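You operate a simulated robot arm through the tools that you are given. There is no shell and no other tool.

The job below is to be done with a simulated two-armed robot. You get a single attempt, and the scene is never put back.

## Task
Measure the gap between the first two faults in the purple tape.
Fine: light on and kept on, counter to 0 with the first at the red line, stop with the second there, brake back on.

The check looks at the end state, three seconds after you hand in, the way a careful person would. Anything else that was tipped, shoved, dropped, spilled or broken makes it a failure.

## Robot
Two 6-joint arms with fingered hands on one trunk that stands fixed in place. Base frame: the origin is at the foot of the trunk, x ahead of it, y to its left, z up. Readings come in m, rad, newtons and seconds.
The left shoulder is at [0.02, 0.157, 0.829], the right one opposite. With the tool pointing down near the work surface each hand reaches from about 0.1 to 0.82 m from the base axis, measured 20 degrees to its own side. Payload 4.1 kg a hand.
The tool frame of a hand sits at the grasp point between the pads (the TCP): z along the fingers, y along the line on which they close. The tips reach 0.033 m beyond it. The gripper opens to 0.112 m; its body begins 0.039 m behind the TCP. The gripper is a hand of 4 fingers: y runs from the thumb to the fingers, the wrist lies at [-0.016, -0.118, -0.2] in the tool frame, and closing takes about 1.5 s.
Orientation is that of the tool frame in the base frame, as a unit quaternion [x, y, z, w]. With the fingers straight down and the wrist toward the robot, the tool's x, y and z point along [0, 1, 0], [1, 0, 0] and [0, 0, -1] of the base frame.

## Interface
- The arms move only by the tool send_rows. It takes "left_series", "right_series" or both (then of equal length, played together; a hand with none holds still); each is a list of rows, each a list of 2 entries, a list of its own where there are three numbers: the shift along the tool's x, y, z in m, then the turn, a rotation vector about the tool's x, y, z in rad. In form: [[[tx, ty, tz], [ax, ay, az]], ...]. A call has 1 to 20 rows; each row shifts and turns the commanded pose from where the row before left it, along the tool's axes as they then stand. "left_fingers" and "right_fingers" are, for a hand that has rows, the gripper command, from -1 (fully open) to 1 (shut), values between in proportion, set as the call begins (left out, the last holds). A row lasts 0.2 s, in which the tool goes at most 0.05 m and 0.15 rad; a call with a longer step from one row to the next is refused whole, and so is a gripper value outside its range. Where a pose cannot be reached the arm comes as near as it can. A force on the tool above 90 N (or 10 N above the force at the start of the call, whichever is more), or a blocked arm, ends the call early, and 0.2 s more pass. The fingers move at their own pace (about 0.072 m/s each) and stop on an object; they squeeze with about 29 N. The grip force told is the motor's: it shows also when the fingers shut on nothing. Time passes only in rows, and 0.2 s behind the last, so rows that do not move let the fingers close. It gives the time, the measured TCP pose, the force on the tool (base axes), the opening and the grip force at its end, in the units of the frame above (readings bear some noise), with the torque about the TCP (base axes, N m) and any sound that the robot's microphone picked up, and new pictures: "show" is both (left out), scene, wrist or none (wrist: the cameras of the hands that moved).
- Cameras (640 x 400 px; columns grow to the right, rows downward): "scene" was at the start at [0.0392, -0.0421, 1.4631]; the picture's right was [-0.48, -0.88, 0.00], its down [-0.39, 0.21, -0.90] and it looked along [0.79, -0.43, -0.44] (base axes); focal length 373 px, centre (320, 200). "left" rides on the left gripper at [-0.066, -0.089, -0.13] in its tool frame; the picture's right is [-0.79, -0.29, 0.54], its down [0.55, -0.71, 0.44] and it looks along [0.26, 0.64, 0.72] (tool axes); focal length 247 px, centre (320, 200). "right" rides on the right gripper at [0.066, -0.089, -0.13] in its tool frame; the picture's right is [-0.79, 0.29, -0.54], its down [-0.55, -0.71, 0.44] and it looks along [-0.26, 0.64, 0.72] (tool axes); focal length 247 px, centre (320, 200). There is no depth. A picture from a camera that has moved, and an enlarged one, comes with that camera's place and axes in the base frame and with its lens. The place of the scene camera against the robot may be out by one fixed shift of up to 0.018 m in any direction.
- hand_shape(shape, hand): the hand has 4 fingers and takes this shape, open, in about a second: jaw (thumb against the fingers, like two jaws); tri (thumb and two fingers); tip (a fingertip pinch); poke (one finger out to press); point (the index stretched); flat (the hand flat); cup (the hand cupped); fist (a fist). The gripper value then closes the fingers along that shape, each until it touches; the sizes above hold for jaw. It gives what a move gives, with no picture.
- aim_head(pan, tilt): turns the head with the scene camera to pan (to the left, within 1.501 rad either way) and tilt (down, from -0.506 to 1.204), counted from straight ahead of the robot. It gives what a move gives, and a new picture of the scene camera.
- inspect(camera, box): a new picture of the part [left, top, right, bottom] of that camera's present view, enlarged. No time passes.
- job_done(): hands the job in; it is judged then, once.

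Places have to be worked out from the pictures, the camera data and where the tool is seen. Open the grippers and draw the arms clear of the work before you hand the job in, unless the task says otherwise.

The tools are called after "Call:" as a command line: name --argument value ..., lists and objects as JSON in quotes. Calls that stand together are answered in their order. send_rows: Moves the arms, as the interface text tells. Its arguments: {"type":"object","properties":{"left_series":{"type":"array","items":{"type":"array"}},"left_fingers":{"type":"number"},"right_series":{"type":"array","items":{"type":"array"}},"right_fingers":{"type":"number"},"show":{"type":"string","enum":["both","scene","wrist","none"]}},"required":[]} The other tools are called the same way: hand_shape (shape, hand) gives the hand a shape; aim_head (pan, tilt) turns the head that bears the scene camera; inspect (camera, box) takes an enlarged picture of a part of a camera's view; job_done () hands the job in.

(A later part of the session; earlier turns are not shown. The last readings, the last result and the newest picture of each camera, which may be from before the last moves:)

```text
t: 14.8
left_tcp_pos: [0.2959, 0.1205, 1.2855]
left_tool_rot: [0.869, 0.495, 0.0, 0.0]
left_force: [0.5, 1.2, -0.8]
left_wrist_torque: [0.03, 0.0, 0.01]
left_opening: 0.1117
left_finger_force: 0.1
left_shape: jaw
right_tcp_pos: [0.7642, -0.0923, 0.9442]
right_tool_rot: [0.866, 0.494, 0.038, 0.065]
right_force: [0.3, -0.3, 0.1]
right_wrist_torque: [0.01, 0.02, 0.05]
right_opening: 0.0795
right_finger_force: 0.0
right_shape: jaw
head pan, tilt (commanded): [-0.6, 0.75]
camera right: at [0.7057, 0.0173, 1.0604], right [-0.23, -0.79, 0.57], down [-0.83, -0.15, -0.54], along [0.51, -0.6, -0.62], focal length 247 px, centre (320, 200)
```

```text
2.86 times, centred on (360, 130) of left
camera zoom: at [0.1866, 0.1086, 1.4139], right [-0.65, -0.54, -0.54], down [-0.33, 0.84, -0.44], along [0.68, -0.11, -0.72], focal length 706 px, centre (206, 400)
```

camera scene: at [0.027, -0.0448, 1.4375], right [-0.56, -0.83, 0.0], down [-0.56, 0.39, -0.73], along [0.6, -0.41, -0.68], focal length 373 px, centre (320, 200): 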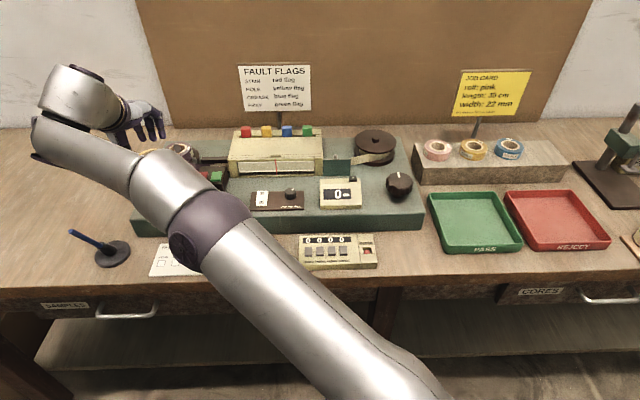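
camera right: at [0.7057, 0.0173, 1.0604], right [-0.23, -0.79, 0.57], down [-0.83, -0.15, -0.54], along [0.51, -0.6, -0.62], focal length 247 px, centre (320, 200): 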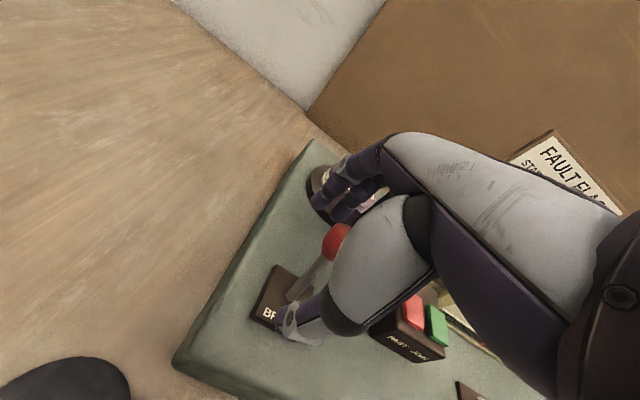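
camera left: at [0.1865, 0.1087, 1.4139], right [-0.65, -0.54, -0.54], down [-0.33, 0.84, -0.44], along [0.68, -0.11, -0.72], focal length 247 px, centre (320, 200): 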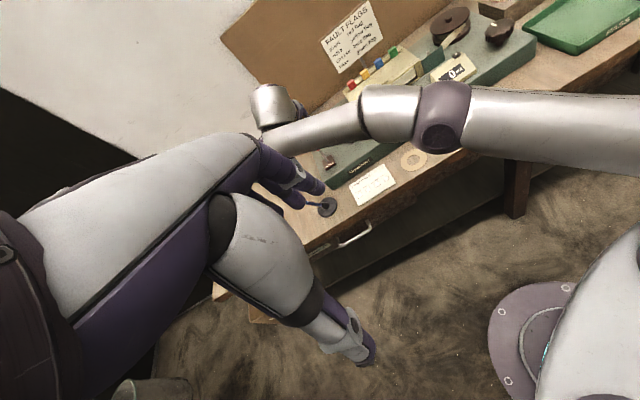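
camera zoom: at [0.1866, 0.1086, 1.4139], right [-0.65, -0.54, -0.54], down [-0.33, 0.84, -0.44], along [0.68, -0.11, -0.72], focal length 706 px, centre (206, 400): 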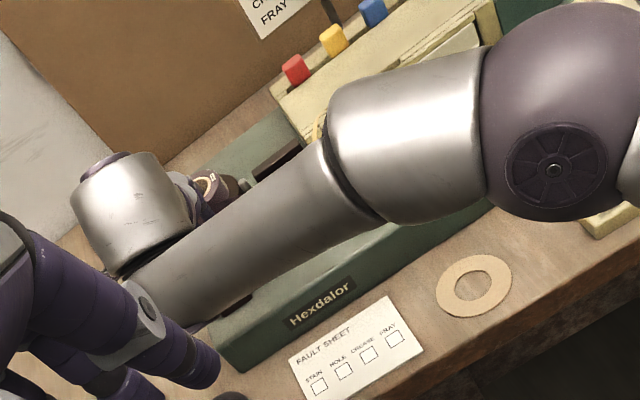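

The ball sits between thumb and fingers as intended. I'll pull toward the robot in small steps, watching the force and listening for a click.

Call:
send_rows --right_series '[[[0, -0.0099, -0.0015], [0, 0, 0]], [[0, -0.0099, -0.0015], [0, 0, 0]], [[0, -0.0099, -0.0015], [0, 0, 0]]]' --show "none"

Call:
inspect --camera "right" --box '[220, 150, 420, 350]'

```text
t: 15.6
left_tcp_pos: [0.2962, 0.1203, 1.285]
left_tool_rot: [0.869, 0.496, 0.0, 0.0]
left_force: [0.0, -0.1, 1.0]
left_wrist_torque: [0.02, 0.0, 0.0]
left_opening: 0.1116
left_finger_force: 0.1
left_shape: jaw
right_tcp_pos: [0.7385, -0.078, 0.9465]
right_tool_rot: [0.866, 0.494, 0.038, 0.065]
right_force: [-0.3, 0.3, 0.3]
right_wrist_torque: [0.01, -0.03, -0.03]
right_opening: 0.0798
right_finger_force: 0.1
right_shape: jaw
head pan, tilt (commanded): [-0.6, 0.75]
```

```text
2.00 times, centred on (320, 250) of right
camera zoom: at [0.679, 0.032, 1.0617], right [-0.23, -0.79, 0.57], down [-0.83, -0.15, -0.54], along [0.51, -0.6, -0.62], focal length 494 px, centre (320, 100)
```

zoom: 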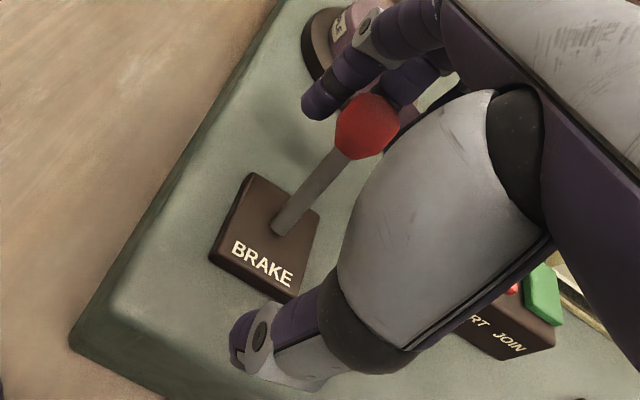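

The fingers have just reached the ball with no force yet, so I'll keep pulling.

Call:
send_rows --right_series '[[[0, -0.0099, -0.0015], [0, 0, 0]], [[0, -0.0099, -0.0015], [0, 0, 0]]]' --show "none"

Call:
inspect --camera "right" --box '[220, 150, 420, 350]'

```text
t: 16.2
left_tcp_pos: [0.297, 0.121, 1.2847]
left_tool_rot: [0.869, 0.495, 0.0, 0.0]
left_force: [0.1, -0.2, 0.2]
left_wrist_torque: [0.04, 0.01, -0.01]
left_opening: 0.1118
left_finger_force: 0.1
left_shape: jaw
right_tcp_pos: [0.72, -0.0689, 0.9466]
right_tool_rot: [0.866, 0.494, 0.037, 0.065]
right_force: [0.0, -0.5, 0.4]
right_wrist_torque: [0.02, -0.06, -0.02]
right_opening: 0.0804
right_finger_force: 0.0
right_shape: jaw
head pan, tilt (commanded): [-0.6, 0.75]
```

```text
2.00 times, centred on (320, 250) of right
camera zoom: at [0.6615, 0.0425, 1.0623], right [-0.23, -0.79, 0.57], down [-0.83, -0.15, -0.54], along [0.51, -0.6, -0.62], focal length 494 px, centre (320, 100)
```

zoom: 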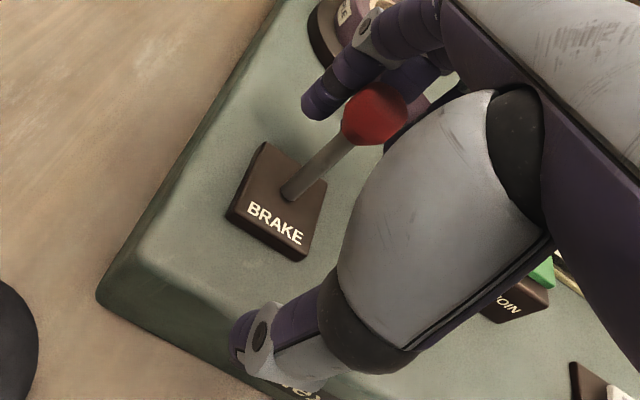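

The lever is following (ball now near [0.753,-0.095]), and the force stays low. I'll continue the pull.

Call:
send_rows --right_series '[[[0, -0.0099, -0.0015], [0, 0, 0]], [[0, -0.0099, -0.0015], [0, 0, 0]], [[0, -0.0099, -0.0015], [0, 0, 0]]]' --show "none"

Call:
inspect --camera "right" --box '[220, 150, 420, 350]'

```text
t: 17.0
left_tcp_pos: [0.2978, 0.12, 1.2849]
left_tool_rot: [0.869, 0.496, 0.0, 0.0]
left_force: [-0.4, 0.7, 0.5]
left_wrist_torque: [0.0, 0.0, -0.01]
left_opening: 0.1115
left_finger_force: 0.1
left_shape: jaw
right_tcp_pos: [0.6945, -0.0547, 0.9454]
right_tool_rot: [0.866, 0.494, 0.037, 0.065]
right_force: [0.5, -0.8, -0.2]
right_wrist_torque: [0.02, -0.02, -0.01]
right_opening: 0.0802
right_finger_force: 0.0
right_shape: jaw
head pan, tilt (commanded): [-0.6, 0.75]
```

```text
2.00 times, centred on (320, 250) of right
camera zoom: at [0.636, 0.0572, 1.062], right [-0.23, -0.79, 0.57], down [-0.83, -0.15, -0.54], along [0.51, -0.6, -0.62], focal length 494 px, centre (320, 100)
```

zoom: 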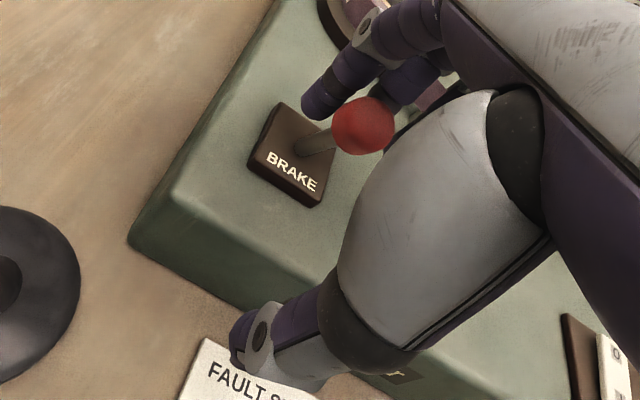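

The ball has crossed to the robot side (about [0.724,-0.075]), mirroring its start angle. I'll nudge a little more to check it's at its stop.

Call:
send_rows --right_series '[[[0, -0.0099, -0.0015], [0, 0, 0]], [[0, -0.005, -0.0008], [0, 0, 0]]]' --show "none"

Call:
inspect --camera "right" --box '[220, 150, 420, 350]'

```text
t: 17.6
left_tcp_pos: [0.2965, 0.1199, 1.2849]
left_tool_rot: [0.869, 0.495, 0.0, 0.0]
left_force: [0.4, 0.4, -0.3]
left_wrist_torque: [0.04, -0.01, 0.0]
left_opening: 0.1117
left_finger_force: 0.0
left_shape: jaw
right_tcp_pos: [0.6837, -0.0459, 0.9468]
right_tool_rot: [0.865, 0.495, 0.038, 0.067]
right_force: [13.1, -6.4, -3.2]
right_wrist_torque: [0.0, 0.08, 0.07]
right_opening: 0.0864
right_finger_force: 0.1
right_shape: jaw
head pan, tilt (commanded): [-0.6, 0.75]
```

```text
2.00 times, centred on (320, 250) of right
camera zoom: at [0.6245, 0.0641, 1.0625], right [-0.23, -0.79, 0.57], down [-0.83, -0.15, -0.54], along [0.51, -0.6, -0.62], focal length 494 px, centre (320, 100)
```

zoom: 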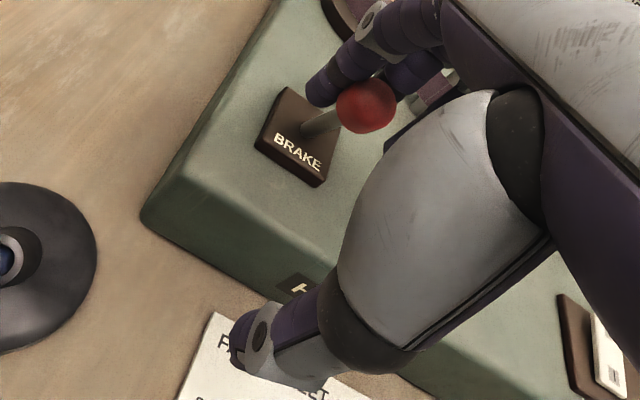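

It's at the stop with 14 N, so the brake lever is fully over. I'll ease off, lift clear and draw back, then look at the whole machine.

Call:
send_rows --right_series '[[[0, 0.0148, 0.0022], [0, 0, 0]], [[0, 0.0056, -0.035], [0, 0, 0]], [[0, 0.0056, -0.038], [0, 0, 0]], [[0, 0.0056, -0.038], [0, 0, 0]], [[-0.03, -0.02, 0], [0.05, 0, 0]], [[-0.035, -0.02, 0], [0.05, 0, 0]], [[-0.035, -0.02, 0], [0.05, 0, 0]], [[-0.04, -0.02, 0], [0, 0, 0]], [[-0.04, -0.02, 0], [0, 0, 0]], [[-0.04, -0.01, 0], [0, 0, 0]], [[-0.04, -0.01, 0], [0, 0, 0]]]' --show "both"

Call:
inspect --camera "scene" --box '[130, 120, 290, 240]'

Call:
inspect --camera "right" --box '[120, 100, 440, 360]'

```text
t: 20.0
left_tcp_pos: [0.2972, 0.1194, 1.2847]
left_tool_rot: [0.869, 0.495, 0.0, 0.0]
left_force: [0.9, -0.1, -0.7]
left_wrist_torque: [-0.04, 0.03, -0.06]
left_opening: 0.1118
left_finger_force: 0.1
left_shape: jaw
right_tcp_pos: [0.4594, -0.2186, 1.0536]
right_tool_rot: [0.868, 0.496, 0.001, 0.001]
right_force: [0.6, 0.2, -0.8]
right_wrist_torque: [-0.02, 0.01, 0.0]
right_opening: 0.0803
right_finger_force: 0.1
right_shape: jaw
head pan, tilt (commanded): [-0.6, 0.75]
camera scene: at [0.0277, -0.0443, 1.4375], right [-0.56, -0.83, 0.0], down [-0.56, 0.39, -0.73], along [0.6, -0.41, -0.68], focal length 373 px, centre (320, 200)
camera right: at [0.4168, -0.1164, 1.1831], right [-0.16, -0.83, 0.54], down [-0.89, -0.12, -0.44], along [0.42, -0.55, -0.72], focal length 247 px, centre (320, 200)
```

scene: 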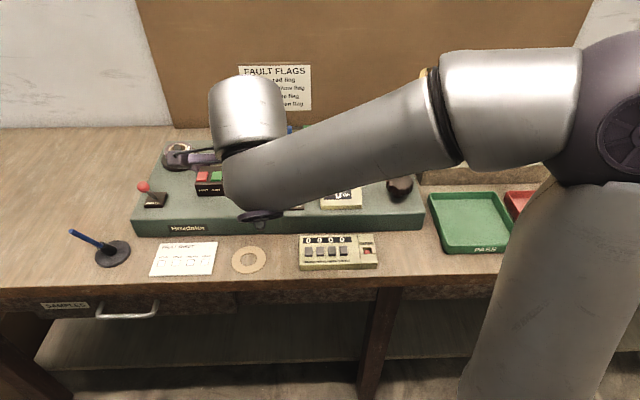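
right: 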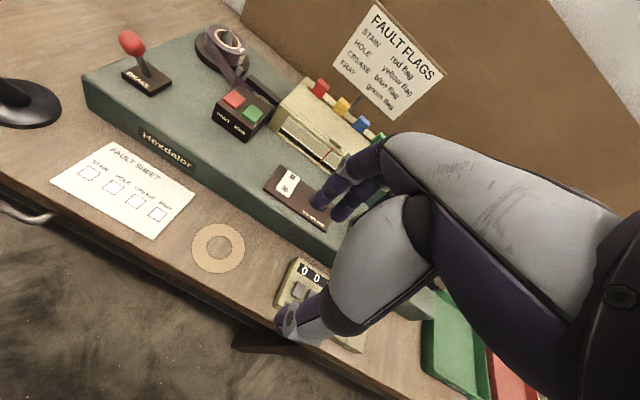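

```text
3.33 times, centred on (210, 180) of scene
camera zoom: at [0.0277, -0.0443, 1.4375], right [-0.56, -0.83, 0.0], down [-0.56, 0.39, -0.73], along [0.6, -0.41, -0.68], focal length 1242 px, centre (687, 267)
```

zoom: 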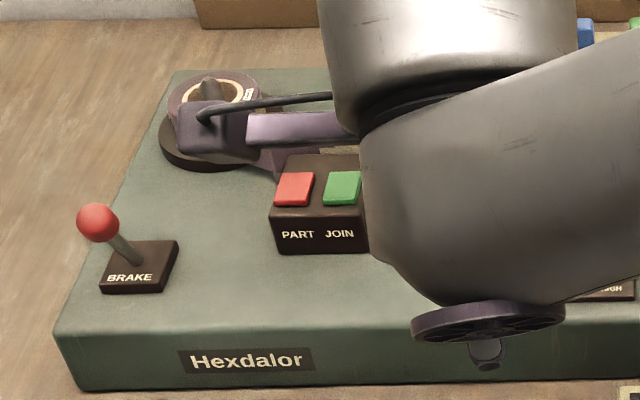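

```text
1.54 times, centred on (280, 230) of right
camera zoom: at [0.4168, -0.1164, 1.1831], right [-0.16, -0.83, 0.54], down [-0.89, -0.12, -0.44], along [0.42, -0.55, -0.72], focal length 380 px, centre (382, 154)
```

zoom: 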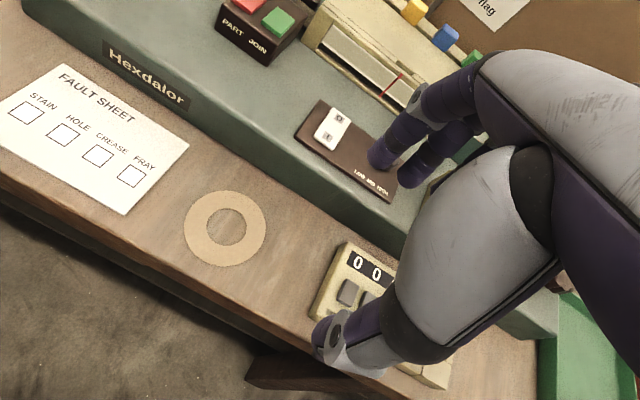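

The brake lever now leans toward the robot and the light is still on. Next I'll carry the right hand, fully open, to above the feed knob on the right.

Call:
send_rows --right_series '[[[-0.0389, 0.0193, -0.0043], [0, 0, 0]], [[-0.0389, 0.0193, -0.0043], [0, 0, 0]], [[-0.0389, 0.0193, -0.0043], [0, 0, 0]], [[-0.0389, 0.0193, -0.0043], [0, 0, 0]], [[-0.0389, 0.0193, -0.0043], [0, 0, 0]], [[-0.0389, 0.0193, -0.0043], [0, 0, 0]], [[-0.0389, 0.0193, -0.0043], [0, 0, 0]]]' --right_fingers -1 --show "both"

Call:
inspect --camera "right" --box '[160, 120, 400, 360]'

Call:
inspect --camera "scene" --box '[200, 120, 440, 240]'

```text
t: 21.6
left_tcp_pos: [0.2966, 0.1211, 1.2846]
left_tool_rot: [0.869, 0.496, 0.0, -0.001]
left_force: [-0.5, 0.0, 0.6]
left_wrist_torque: [-0.01, -0.01, -0.01]
left_opening: 0.112
left_finger_force: 0.0
left_shape: jaw
right_tcp_pos: [0.4398, -0.5206, 1.0841]
right_tool_rot: [0.868, 0.496, 0.001, 0.001]
right_force: [-0.8, -0.1, 0.5]
right_wrist_torque: [-0.05, 0.01, 0.04]
right_opening: 0.1118
right_finger_force: 0.0
right_shape: jaw
head pan, tilt (commanded): [-0.6, 0.75]
camera scene: at [0.0271, -0.0444, 1.4375], right [-0.56, -0.83, 0.0], down [-0.56, 0.39, -0.73], along [0.6, -0.41, -0.68], focal length 373 px, centre (320, 200)
camera right: at [0.3972, -0.4191, 1.2131], right [-0.16, -0.83, 0.54], down [-0.89, -0.12, -0.44], along [0.42, -0.55, -0.72], focal length 247 px, centre (320, 200)
```

scene: 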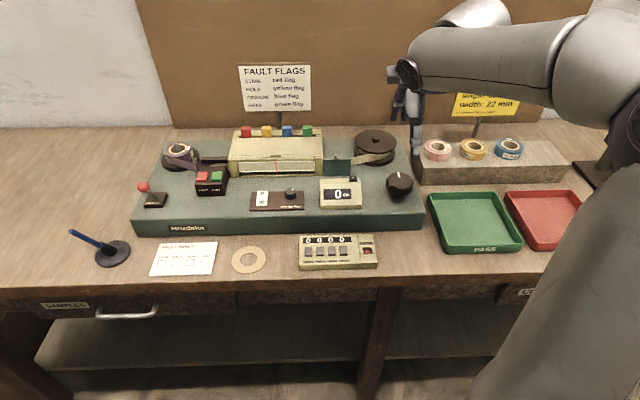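
right: 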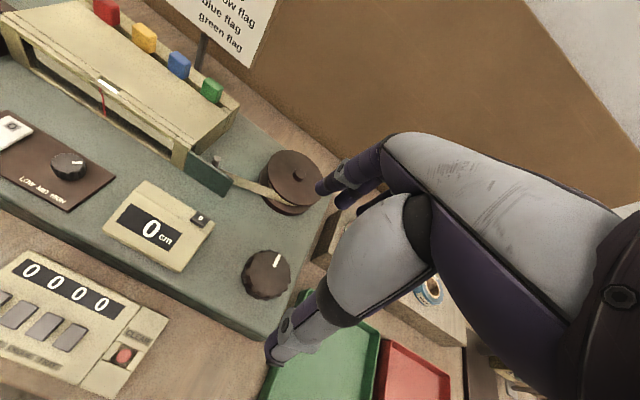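

```text
1.67 times, centred on (280, 240) of right
camera zoom: at [0.3972, -0.4191, 1.2131], right [-0.16, -0.83, 0.54], down [-0.89, -0.12, -0.44], along [0.42, -0.55, -0.72], focal length 412 px, centre (387, 133)
```

zoom: 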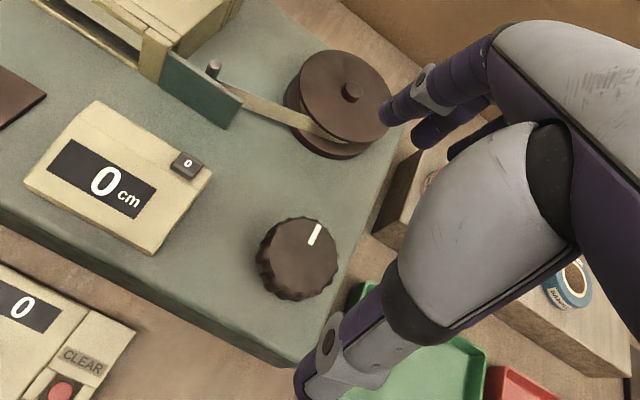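

```text
2.67 times, centred on (320, 180) of scene
camera zoom: at [0.0271, -0.0444, 1.4375], right [-0.56, -0.83, 0.0], down [-0.56, 0.39, -0.73], along [0.6, -0.41, -0.68], focal length 994 px, centre (320, 253)
```

zoom: 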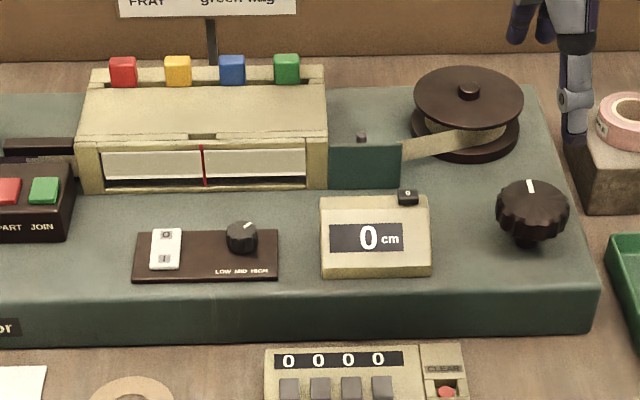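

The knob centre works out to about [0.459,-0.549] with its top near z 0.911 and a diameter of about 6 cm. I'll centre the open jaw over it and descend to just above grasp height, then check.

Call:
send_rows --right_series '[[[-0.0047, 0.031, 0.02], [0, 0, 0]], [[0, 0, 0.045], [0, 0, 0]], [[0, 0, 0.045], [0, 0, 0]], [[0, 0, 0.035], [0, 0, 0]]]' --show "wrist"

Call:
inspect --camera "right" --box '[200, 120, 420, 360]'

Call:
inspect --camera "scene" --box '[320, 120, 480, 240]'

```text
t: 22.6
left_tcp_pos: [0.2965, 0.1212, 1.2844]
left_tool_rot: [0.869, 0.495, 0.0, 0.0]
left_force: [0.0, 0.5, -0.1]
left_wrist_torque: [-0.02, -0.01, 0.01]
left_opening: 0.1115
left_finger_force: 0.0
left_shape: jaw
right_tcp_pos: [0.4634, -0.5395, 0.9365]
right_tool_rot: [0.868, 0.496, 0.002, -0.001]
right_force: [0.3, 0.4, 0.3]
right_wrist_torque: [-0.05, 0.03, 0.03]
right_opening: 0.1118
right_finger_force: 0.0
right_shape: jaw
head pan, tilt (commanded): [-0.6, 0.75]
camera right: at [0.4205, -0.4377, 1.067], right [-0.16, -0.83, 0.54], down [-0.89, -0.11, -0.44], along [0.42, -0.55, -0.72], focal length 247 px, centre (320, 200)
```

right: 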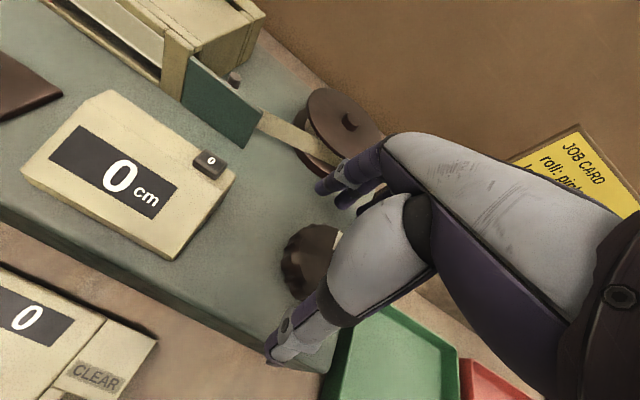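

```text
1.67 times, centred on (310, 240) of right
camera zoom: at [0.4205, -0.4377, 1.067], right [-0.16, -0.83, 0.54], down [-0.89, -0.11, -0.44], along [0.42, -0.55, -0.72], focal length 412 px, centre (337, 133)
```

zoom: 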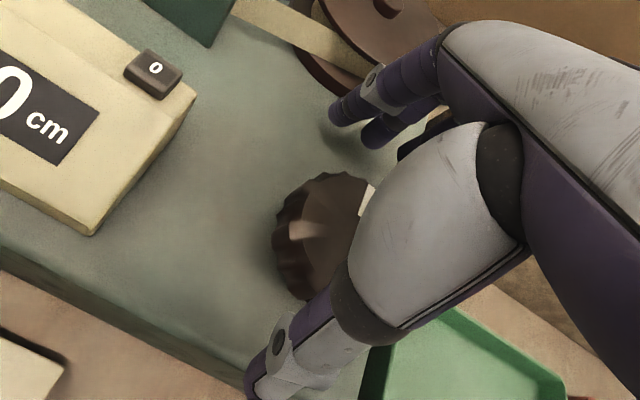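

```text
3.33 times, centred on (400, 180) of scene
camera zoom: at [0.0271, -0.0444, 1.4375], right [-0.56, -0.83, 0.0], down [-0.56, 0.39, -0.73], along [0.6, -0.41, -0.68], focal length 1242 px, centre (53, 267)
```

zoom: 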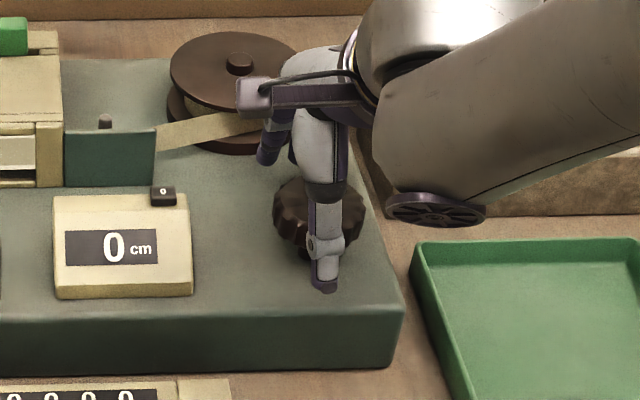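

The thumb lines up with the knob to within about 5 mm. I'll shift 5 mm, descend the last 18 mm, then close on the knob.

Call:
send_rows --right_series '[[[0.005, 0, 0.01], [0, 0, 0]], [[0, 0, 0.008], [0, 0, 0]]]' --show "none"

Call:
send_rows --right_series '[[[0, 0, 0], [0, 0, 0]], [[0, 0, 0], [0, 0, 0]], [[0, 0, 0], [0, 0, 0]], [[0, 0, 0], [0, 0, 0]], [[0, 0, 0], [0, 0, 0]], [[0, 0, 0], [0, 0, 0]]]' --right_fingers 1 --show "both"

Call:
inspect --camera "right" --box '[200, 120, 420, 360]'

Call:
inspect --camera "scene" --box '[320, 120, 480, 240]'

```text
t: 23.2
left_tcp_pos: [0.2964, 0.1192, 1.2843]
left_tool_rot: [0.869, 0.495, 0.0, 0.0]
left_force: [-0.1, -1.0, -0.4]
left_wrist_torque: [0.01, 0.01, 0.01]
left_opening: 0.1116
left_finger_force: 0.0
left_shape: jaw
right_tcp_pos: [0.4654, -0.5365, 0.9198]
right_tool_rot: [0.868, 0.497, 0.0, -0.001]
right_force: [0.1, 0.3, 0.3]
right_wrist_torque: [0.01, -0.03, -0.01]
right_opening: 0.1119
right_finger_force: 0.1
right_shape: jaw
head pan, tilt (commanded): [-0.6, 0.75]
```

```text
t: 24.6
left_tcp_pos: [0.297, 0.1205, 1.2846]
left_tool_rot: [0.869, 0.495, 0.001, -0.001]
left_force: [0.5, 0.0, -0.1]
left_wrist_torque: [0.0, 0.02, 0.03]
left_opening: 0.1119
left_finger_force: 0.0
left_shape: jaw
right_tcp_pos: [0.4646, -0.5357, 0.9196]
right_tool_rot: [0.868, 0.497, 0.0, -0.002]
right_force: [0.9, 1.0, -10.4]
right_wrist_torque: [-0.01, -0.09, 0.03]
right_opening: 0.038
right_finger_force: 28.9
right_shape: jaw
head pan, tilt (commanded): [-0.6, 0.75]
camera scene: at [0.0274, -0.0449, 1.4374], right [-0.56, -0.83, 0.0], down [-0.56, 0.39, -0.73], along [0.6, -0.41, -0.68], focal length 373 px, centre (320, 200)
camera right: at [0.4223, -0.4342, 1.0494], right [-0.16, -0.83, 0.54], down [-0.89, -0.12, -0.44], along [0.42, -0.55, -0.72], focal length 247 px, centre (320, 200)
```

scene: 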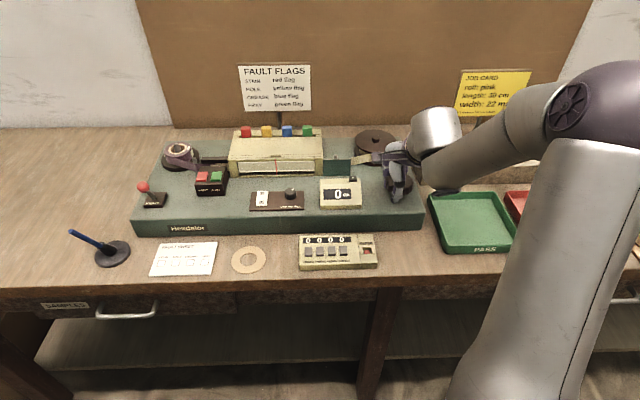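
right: 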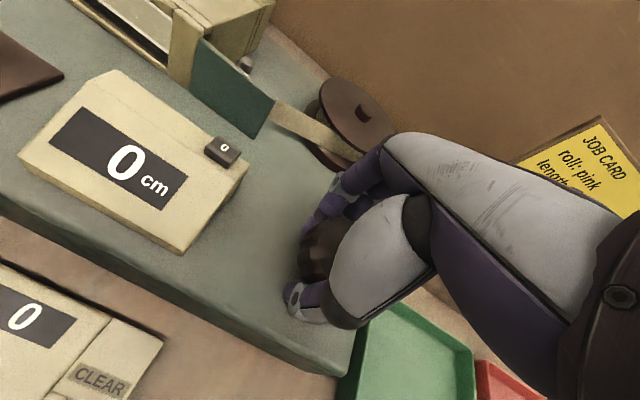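

```text
1.67 times, centred on (310, 240) of right
camera zoom: at [0.4223, -0.4342, 1.0494], right [-0.16, -0.83, 0.54], down [-0.89, -0.12, -0.44], along [0.42, -0.55, -0.72], focal length 412 px, centre (337, 133)
```

zoom: 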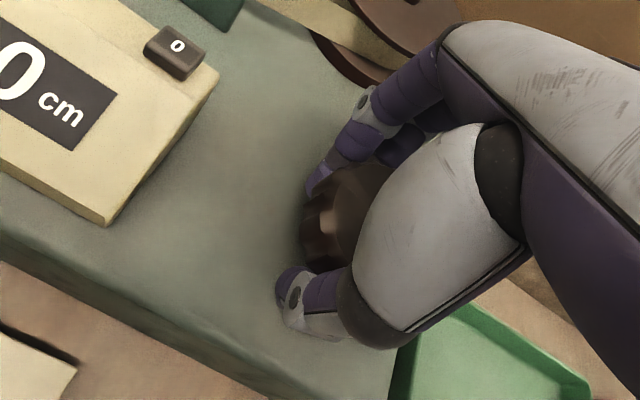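

```text
3.33 times, centred on (400, 180) of scene
camera zoom: at [0.0274, -0.0449, 1.4374], right [-0.56, -0.83, 0.0], down [-0.56, 0.39, -0.73], along [0.6, -0.41, -0.68], focal length 1242 px, centre (53, 267)
```

zoom: 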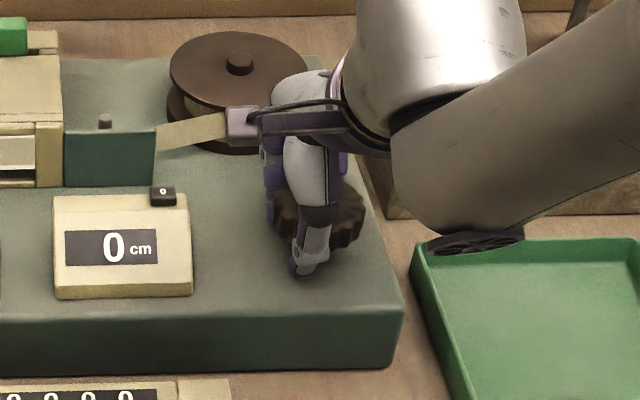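

The grip closed to 3.8 cm because the thumb swings left as it closes, leaving it about 1 cm off the knob's centre. I'll open, shift 1.1 cm to the right and grip again.

Call:
send_rows --right_series '[[[0, 0, 0], [0, 0, 0]], [[0, 0, 0], [0, 0, 0]], [[0, 0, 0], [0, 0, 0]], [[0, 0, 0], [0, 0, 0]], [[-0.011, 0, 0], [0, 0, 0]]]' --right_fingers -0.6 --show "none"

Call:
send_rows --right_series '[[[0, 0, 0], [0, 0, 0]], [[0, 0, 0], [0, 0, 0]], [[0, 0, 0], [0, 0, 0]], [[0, 0, 0], [0, 0, 0]], [[0, 0, 0], [0, 0, 0]], [[0, 0, 0], [0, 0, 0]]]' --right_fingers 1 --show "none"

Call:
inspect --camera "right" --box '[200, 120, 420, 360]'

Call:
inspect --camera "scene" --box '[320, 120, 480, 240]'

```text
t: 25.8
left_tcp_pos: [0.2957, 0.1202, 1.2834]
left_tool_rot: [0.869, 0.495, -0.001, 0.0]
left_force: [0.9, -0.2, 0.5]
left_wrist_torque: [-0.02, -0.04, -0.01]
left_opening: 0.1116
left_finger_force: 0.1
left_shape: jaw
right_tcp_pos: [0.4592, -0.5451, 0.9212]
right_tool_rot: [0.868, 0.496, 0.001, 0.0]
right_force: [-0.1, -0.2, -0.8]
right_wrist_torque: [0.01, -0.01, -0.02]
right_opening: 0.0894
right_finger_force: 0.0
right_shape: jaw
head pan, tilt (commanded): [-0.6, 0.75]
```

```text
t: 27.2
left_tcp_pos: [0.2953, 0.1201, 1.2847]
left_tool_rot: [0.869, 0.495, 0.0, 0.001]
left_force: [-0.5, 1.0, -0.6]
left_wrist_torque: [0.01, -0.03, -0.02]
left_opening: 0.1115
left_finger_force: 0.1
left_shape: jaw
right_tcp_pos: [0.4597, -0.5445, 0.9181]
right_tool_rot: [0.869, 0.496, 0.0, -0.001]
right_force: [-4.3, 2.4, -11.0]
right_wrist_torque: [0.0, -0.09, -0.05]
right_opening: 0.042
right_finger_force: 29.3
right_shape: jaw
head pan, tilt (commanded): [-0.6, 0.75]
```

```text
1.67 times, centred on (310, 240) of right
camera zoom: at [0.4164, -0.4432, 1.0494], right [-0.16, -0.83, 0.54], down [-0.89, -0.11, -0.44], along [0.42, -0.55, -0.72], focal length 412 px, centre (337, 133)
```

zoom: 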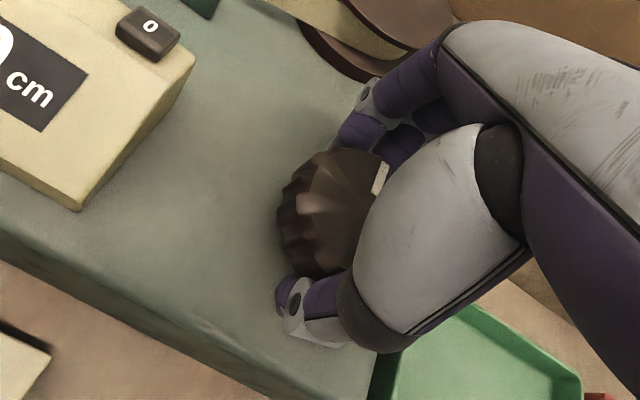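

```text
3.33 times, centred on (400, 180) of scene
camera zoom: at [0.0273, -0.0449, 1.4374], right [-0.56, -0.83, 0.0], down [-0.56, 0.39, -0.73], along [0.6, -0.41, -0.68], focal length 1242 px, centre (53, 267)
```

zoom: 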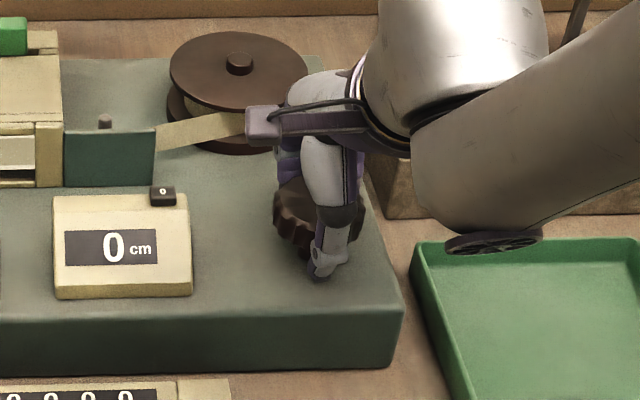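

The grip is now centred on the knob. I'll try a small turn of 0.3 rad clockwise (seen from above) and see what the counter and tape do.

Call:
send_rows --right_series '[[[0, 0, 0], [0, 0, 0.1]], [[0, 0, 0], [0, 0, 0.1]], [[0, 0, 0], [0, 0, 0.1]]]' --show "none"

Call:
inspect --camera "scene" --box '[200, 120, 440, 240]'

Call:
inspect --camera "right" --box '[200, 120, 420, 360]'

Call:
inspect --camera "scene" --box '[150, 130, 250, 200]'

```text
t: 28.0
left_tcp_pos: [0.2967, 0.1191, 1.2836]
left_tool_rot: [0.868, 0.496, 0.0, 0.0]
left_force: [-0.1, -0.3, -0.2]
left_wrist_torque: [0.01, -0.03, 0.02]
left_opening: 0.1119
left_finger_force: 0.0
left_shape: jaw
right_tcp_pos: [0.4586, -0.5451, 0.9189]
right_tool_rot: [0.933, 0.36, 0.001, -0.001]
right_force: [-4.6, -0.3, -19.5]
right_wrist_torque: [-0.1, -0.09, 0.01]
right_opening: 0.0421
right_finger_force: 28.5
right_shape: jaw
head pan, tilt (commanded): [-0.6, 0.75]
```

```text
2.67 times, centred on (320, 180) of scene
camera zoom: at [0.0273, -0.0452, 1.4374], right [-0.57, -0.82, 0.0], down [-0.56, 0.39, -0.73], along [0.6, -0.41, -0.68], focal length 994 px, centre (320, 253)
```

zoom: 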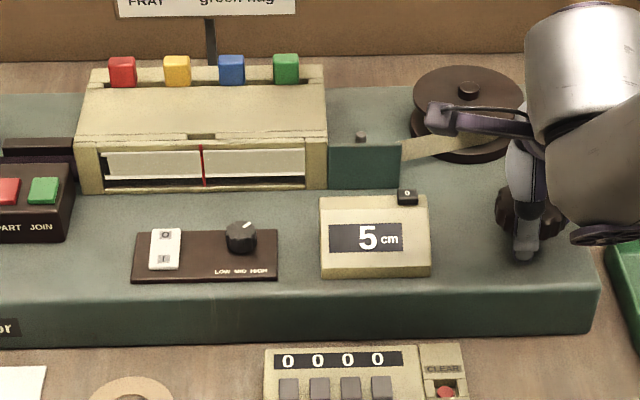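

```text
1.67 times, centred on (310, 240) of right
camera zoom: at [0.4486, -0.4357, 1.0497], right [-0.4, -0.74, 0.54], down [-0.89, 0.16, -0.44], along [0.24, -0.65, -0.72], focal length 412 px, centre (337, 133)
```

zoom: 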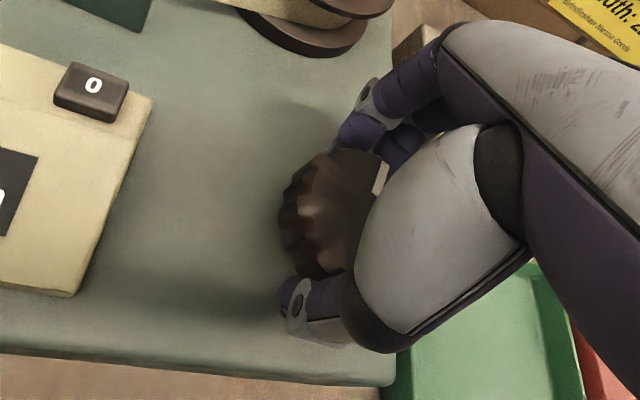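

```text
5.71 times, centred on (200, 165) of scene
camera zoom: at [0.0273, -0.0452, 1.4374], right [-0.57, -0.82, 0.0], down [-0.56, 0.39, -0.73], along [0.6, -0.41, -0.68], focal length 2129 px, centre (1006, 400)
```

zoom: 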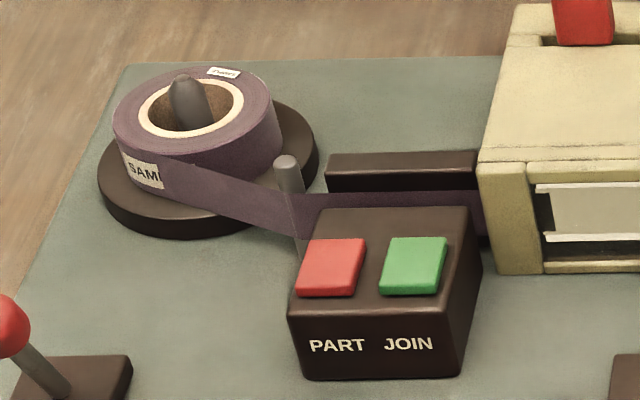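

That turn fed the tape 5 cm to the right (counter 5, purple now at the hood entrance), so it's about 16.7 cm per rad and clockwise is forward. I'll turn another 0.3 rad, lowering 2 mm to ease the downward pull.

Call:
send_rows --right_series '[[[0, 0, 0.001], [0, 0, 0.1]], [[0, 0, 0.001], [0, 0, 0.1]], [[0, 0, 0], [0, 0, 0.1]]]' --show "none"

Call:
inspect --camera "scene" --box '[200, 120, 440, 240]'

Call:
inspect --camera "scene" --box '[225, 150, 325, 200]'

```text
t: 28.8
left_tcp_pos: [0.2961, 0.1201, 1.2842]
left_tool_rot: [0.869, 0.495, 0.0, 0.0]
left_force: [0.2, 0.3, -0.3]
left_wrist_torque: [-0.01, -0.02, 0.0]
left_opening: 0.1118
left_finger_force: 0.1
left_shape: jaw
right_tcp_pos: [0.4592, -0.5452, 0.9185]
right_tool_rot: [0.976, 0.216, 0.002, 0.0]
right_force: [-2.0, -5.1, -8.1]
right_wrist_torque: [-0.15, -0.03, 0.02]
right_opening: 0.0421
right_finger_force: 28.5
right_shape: jaw
head pan, tilt (commanded): [-0.6, 0.75]
```

```text
2.67 times, centred on (320, 180) of scene
camera zoom: at [0.0272, -0.0451, 1.4374], right [-0.57, -0.82, 0.0], down [-0.56, 0.39, -0.73], along [0.6, -0.41, -0.68], focal length 994 px, centre (320, 253)
```

zoom: 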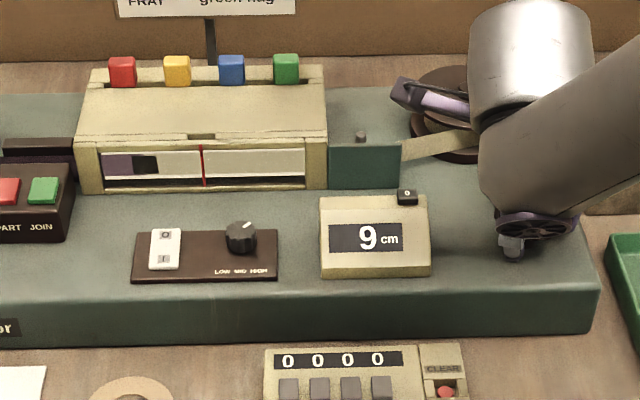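

```text
6.40 times, centred on (275, 175) of scene
camera zoom: at [0.0272, -0.0451, 1.4374], right [-0.57, -0.82, 0.0], down [-0.56, 0.39, -0.73], along [0.6, -0.41, -0.68], focal length 2384 px, centre (608, 360)
```

zoom: 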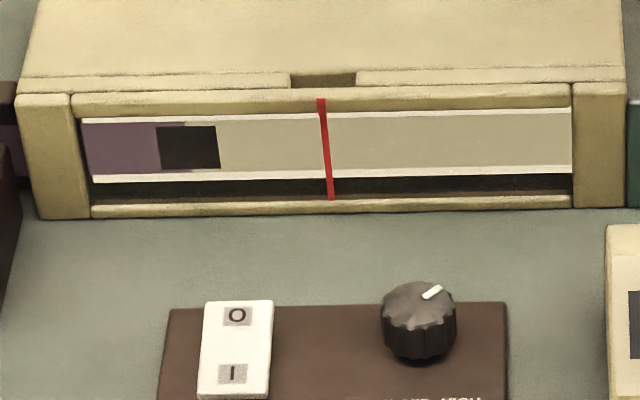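

The counter reads 9 and a black splice patch, with purple behind it, has entered the window; that's the join, not a fault. I'll keep feeding in 5 cm steps and watch for the first fault.

Call:
send_rows --right_series '[[[0, 0, 0], [0, 0, 0.1]], [[0, 0, 0], [0, 0, 0.1]], [[0, 0, 0], [0, 0, 0.1]]]' --show "none"

Call:
inspect --camera "scene" --box '[200, 120, 440, 240]'

Call:
inspect --camera "scene" --box '[225, 150, 325, 200]'

```text
t: 29.6
left_tcp_pos: [0.2955, 0.1199, 1.2845]
left_tool_rot: [0.869, 0.495, 0.001, 0.0]
left_force: [-0.4, 0.2, -0.2]
left_wrist_torque: [0.02, 0.01, 0.0]
left_opening: 0.1117
left_finger_force: 0.0
left_shape: jaw
right_tcp_pos: [0.4584, -0.5464, 0.9178]
right_tool_rot: [0.998, 0.067, 0.001, 0.0]
right_force: [-4.4, -7.8, -1.7]
right_wrist_torque: [-0.21, -0.01, 0.04]
right_opening: 0.0418
right_finger_force: 28.9
right_shape: jaw
head pan, tilt (commanded): [-0.6, 0.75]
```

```text
2.67 times, centred on (320, 180) of scene
camera zoom: at [0.027, -0.0451, 1.4374], right [-0.57, -0.82, 0.0], down [-0.56, 0.39, -0.73], along [0.6, -0.41, -0.68], focal length 994 px, centre (320, 253)
```

zoom: 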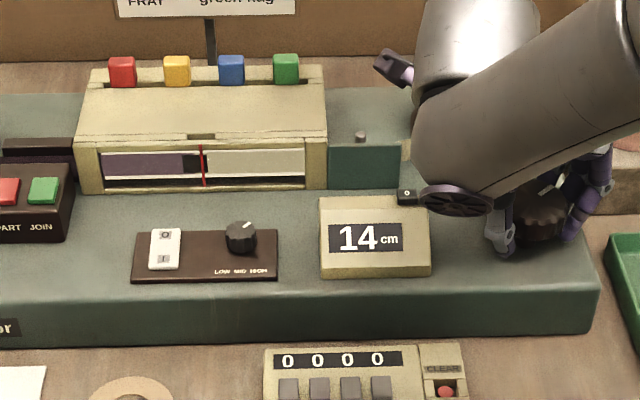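

```text
6.40 times, centred on (275, 175) of scene
camera zoom: at [0.027, -0.0451, 1.4374], right [-0.57, -0.82, 0.0], down [-0.56, 0.39, -0.73], along [0.6, -0.41, -0.68], focal length 2384 px, centre (608, 360)
```

zoom: 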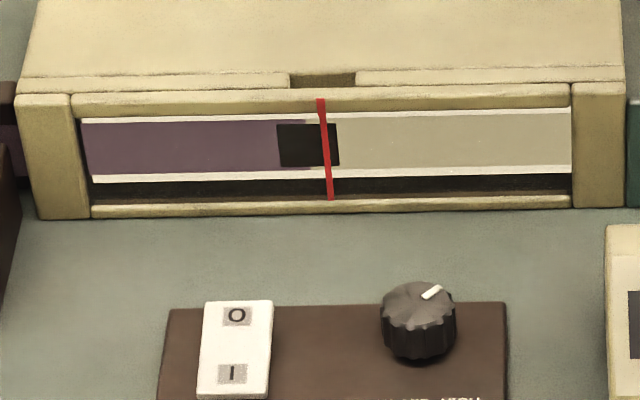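

The splice is now at the red line and nothing is on the purple yet. I'll feed another 0.3 rad.

Call:
send_rows --right_series '[[[0, 0, 0], [0, 0, 0.1]], [[0, 0, 0], [0, 0, 0.1]], [[0, 0, 0], [0, 0, 0.1]]]' --show "none"

Call:
inspect --camera "scene" --box '[200, 120, 440, 240]'

Call:
inspect --camera "scene" --box '[225, 150, 325, 200]'

```text
t: 30.4
left_tcp_pos: [0.2955, 0.1188, 1.2845]
left_tool_rot: [0.869, 0.496, 0.001, 0.0]
left_force: [0.2, -0.2, -0.7]
left_wrist_torque: [-0.02, 0.02, 0.01]
left_opening: 0.1118
left_finger_force: 0.1
left_shape: jaw
right_tcp_pos: [0.4576, -0.5463, 0.9175]
right_tool_rot: [0.997, -0.082, 0.0, 0.0]
right_force: [-11.6, -11.9, 1.9]
right_wrist_torque: [-0.3, 0.08, 0.11]
right_opening: 0.0415
right_finger_force: 28.8
right_shape: jaw
head pan, tilt (commanded): [-0.6, 0.75]
```

```text
2.67 times, centred on (320, 180) of scene
camera zoom: at [0.0267, -0.0451, 1.4375], right [-0.57, -0.82, 0.0], down [-0.56, 0.39, -0.73], along [0.6, -0.41, -0.68], focal length 994 px, centre (320, 253)
```

zoom: 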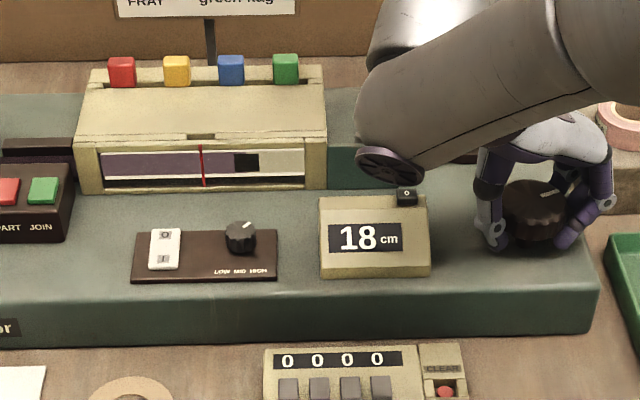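

```text
6.40 times, centred on (275, 175) of scene
camera zoom: at [0.0267, -0.0451, 1.4375], right [-0.57, -0.82, 0.0], down [-0.56, 0.39, -0.73], along [0.6, -0.41, -0.68], focal length 2384 px, centre (608, 360)
```

zoom: 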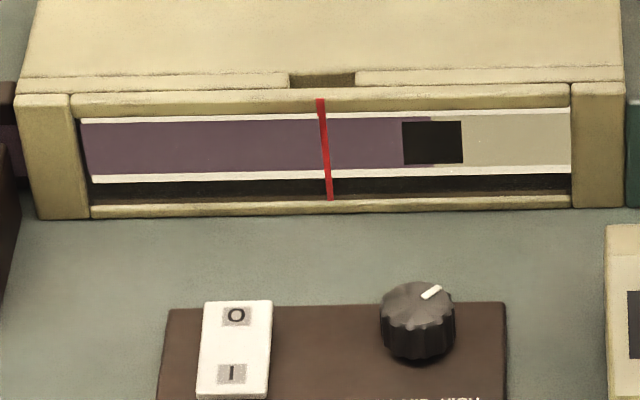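

The purple is through the window with no fault yet, at 18 cm. I'll release the knob, lift slightly, swing the hand back 1.65 rad and regrip for a longer stroke.

Call:
send_rows --right_series '[[[0, 0, 0], [0, 0, 0]], [[0, 0, 0], [0, 0, 0]], [[0, 0, 0], [0, 0, 0]], [[-0.001, 0.0019, -0.035], [0, 0, 0]], [[0, 0, 0], [0, 0, -0.15]], [[0, 0, 0], [0, 0, -0.15]], [[0, 0, 0], [0, 0, -0.15]], [[0, 0, 0], [0, 0, -0.15]], [[0, 0, 0], [0, 0, -0.15]], [[0, 0, 0], [0, 0, -0.15]], [[0, 0, 0], [0, 0, -0.15]], [[0, 0, 0], [0, 0, -0.15]], [[0, 0, 0], [0, 0, -0.15]], [[0, 0, 0], [0, 0, -0.15]], [[0, 0, 0], [0, 0, -0.15]]]' --right_fingers -0.6 --show "both"

Call:
inspect --camera "scene" --box '[200, 120, 440, 240]'

```text
t: 33.6
left_tcp_pos: [0.2964, 0.1204, 1.2834]
left_tool_rot: [0.869, 0.495, 0.0, 0.0]
left_force: [-0.1, -0.2, -0.5]
left_wrist_torque: [-0.03, 0.0, -0.03]
left_opening: 0.1118
left_finger_force: 0.1
left_shape: jaw
right_tcp_pos: [0.4582, -0.5465, 0.9541]
right_tool_rot: [0.736, 0.677, 0.001, 0.0]
right_force: [-0.8, 0.0, 0.1]
right_wrist_torque: [-0.01, 0.03, 0.01]
right_opening: 0.0893
right_finger_force: 0.0
right_shape: jaw
head pan, tilt (commanded): [-0.6, 0.75]
camera scene: at [0.0271, -0.0446, 1.4375], right [-0.56, -0.83, 0.0], down [-0.56, 0.39, -0.73], along [0.6, -0.41, -0.68], focal length 373 px, centre (320, 200)
camera right: at [0.3753, -0.4738, 1.0839], right [0.22, -0.81, 0.54], down [-0.75, -0.49, -0.44], along [0.62, -0.31, -0.72], focal length 247 px, centre (320, 200)
```

scene: 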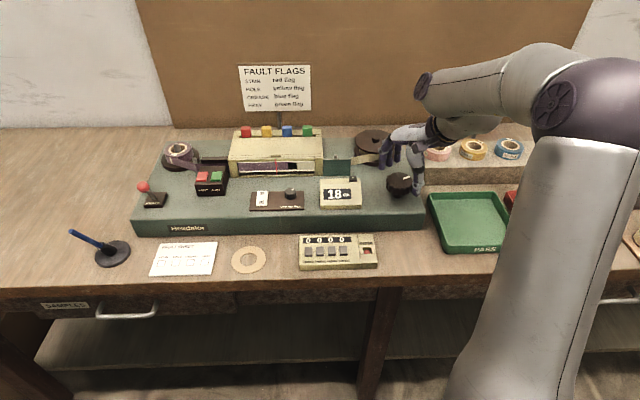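
right: 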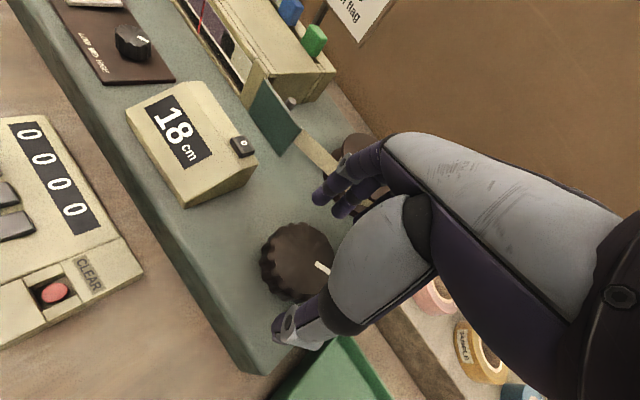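

```text
2.67 times, centred on (320, 180) of scene
camera zoom: at [0.0271, -0.0446, 1.4375], right [-0.56, -0.83, 0.0], down [-0.56, 0.39, -0.73], along [0.6, -0.41, -0.68], focal length 994 px, centre (320, 253)
```

zoom: 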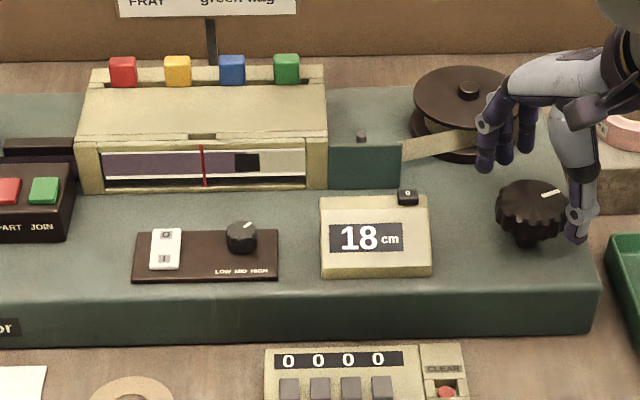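

The tape stayed put at 18 cm, and the knob sits between thumb and fingers. I'll lower and regrip, then feed about 7.5 cm, since the visible purple ahead of the line is clean.

Call:
send_rows --right_series '[[[0, 0, 0.02], [0, 0, 0]], [[0, 0, 0.0165], [0, 0, 0]]]' --show "none"

Call:
send_rows --right_series '[[[0, 0, 0], [0, 0, 0]], [[0, 0, 0], [0, 0, 0]], [[0, 0, 0], [0, 0, 0]], [[0, 0, 0], [0, 0, 0]], [[0, 0, 0], [0, 0, 0]], [[0, 0, 0], [0, 0, 0.09]], [[0, 0, 0], [0, 0, 0.09]], [[0, 0, 0], [0, 0, 0.09]], [[0, 0, 0], [0, 0, 0.09]], [[0, 0, 0], [0, 0, 0.09]]]' --right_fingers 1 --show "wrist"

Call:
inspect --camera "scene" --box '[200, 120, 440, 240]'

Call:
inspect --camera "scene" --box '[225, 150, 325, 200]'

```text
t: 34.2
left_tcp_pos: [0.2964, 0.1204, 1.2845]
left_tool_rot: [0.869, 0.495, 0.001, 0.0]
left_force: [0.5, 0.3, 0.2]
left_wrist_torque: [0.01, 0.0, -0.02]
left_opening: 0.1114
left_finger_force: 0.1
left_shape: jaw
right_tcp_pos: [0.4575, -0.5459, 0.9155]
right_tool_rot: [0.736, 0.677, 0.0, 0.0]
right_force: [-0.2, 0.1, -0.6]
right_wrist_torque: [0.0, -0.02, 0.0]
right_opening: 0.0894
right_finger_force: 0.0
right_shape: jaw
head pan, tilt (commanded): [-0.6, 0.75]
```

```text
t: 36.4
left_tcp_pos: [0.2957, 0.1203, 1.2849]
left_tool_rot: [0.869, 0.496, 0.001, 0.0]
left_force: [-0.2, -0.3, -0.3]
left_wrist_torque: [0.03, 0.01, -0.01]
left_opening: 0.1117
left_finger_force: 0.0
left_shape: jaw
right_tcp_pos: [0.4579, -0.55, 0.915]
right_tool_rot: [0.868, 0.497, -0.001, -0.005]
right_force: [-15.1, 21.3, -30.3]
right_wrist_torque: [-0.12, -0.12, 0.07]
right_opening: 0.041
right_finger_force: 29.1
right_shape: jaw
right hand out of reach, approached as far as the arm can: row 8, 9
head pan, tilt (commanded): [-0.6, 0.75]
camera right: at [0.4152, -0.4506, 1.0469], right [-0.15, -0.83, 0.53], down [-0.9, -0.11, -0.43], along [0.42, -0.54, -0.73], focal length 247 px, centre (320, 200)
```

right: 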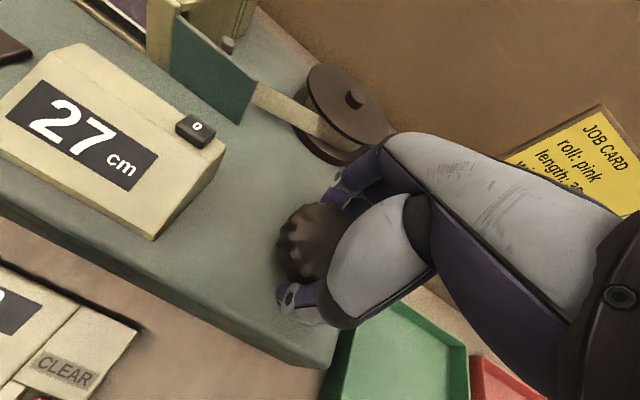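

```text
2.67 times, centred on (320, 180) of scene
camera zoom: at [0.0272, -0.0447, 1.4375], right [-0.57, -0.82, 0.0], down [-0.56, 0.39, -0.73], along [0.6, -0.41, -0.68], focal length 994 px, centre (320, 253)
```

zoom: 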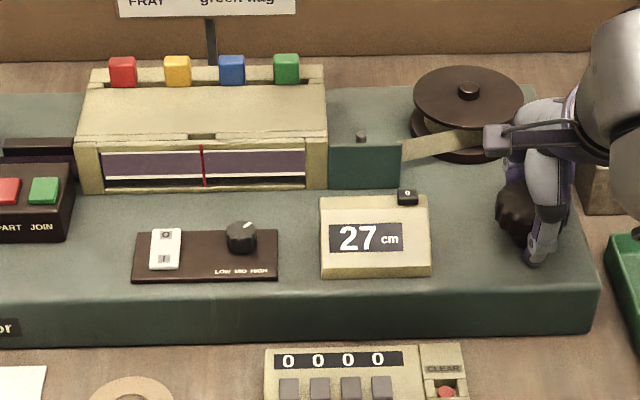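

```text
6.40 times, centred on (275, 175) of scene
camera zoom: at [0.0272, -0.0447, 1.4375], right [-0.57, -0.82, 0.0], down [-0.56, 0.39, -0.73], along [0.6, -0.41, -0.68], focal length 2384 px, centre (608, 360)
```

zoom: 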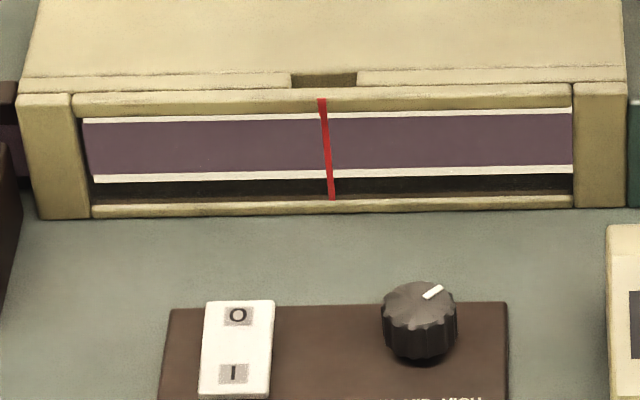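

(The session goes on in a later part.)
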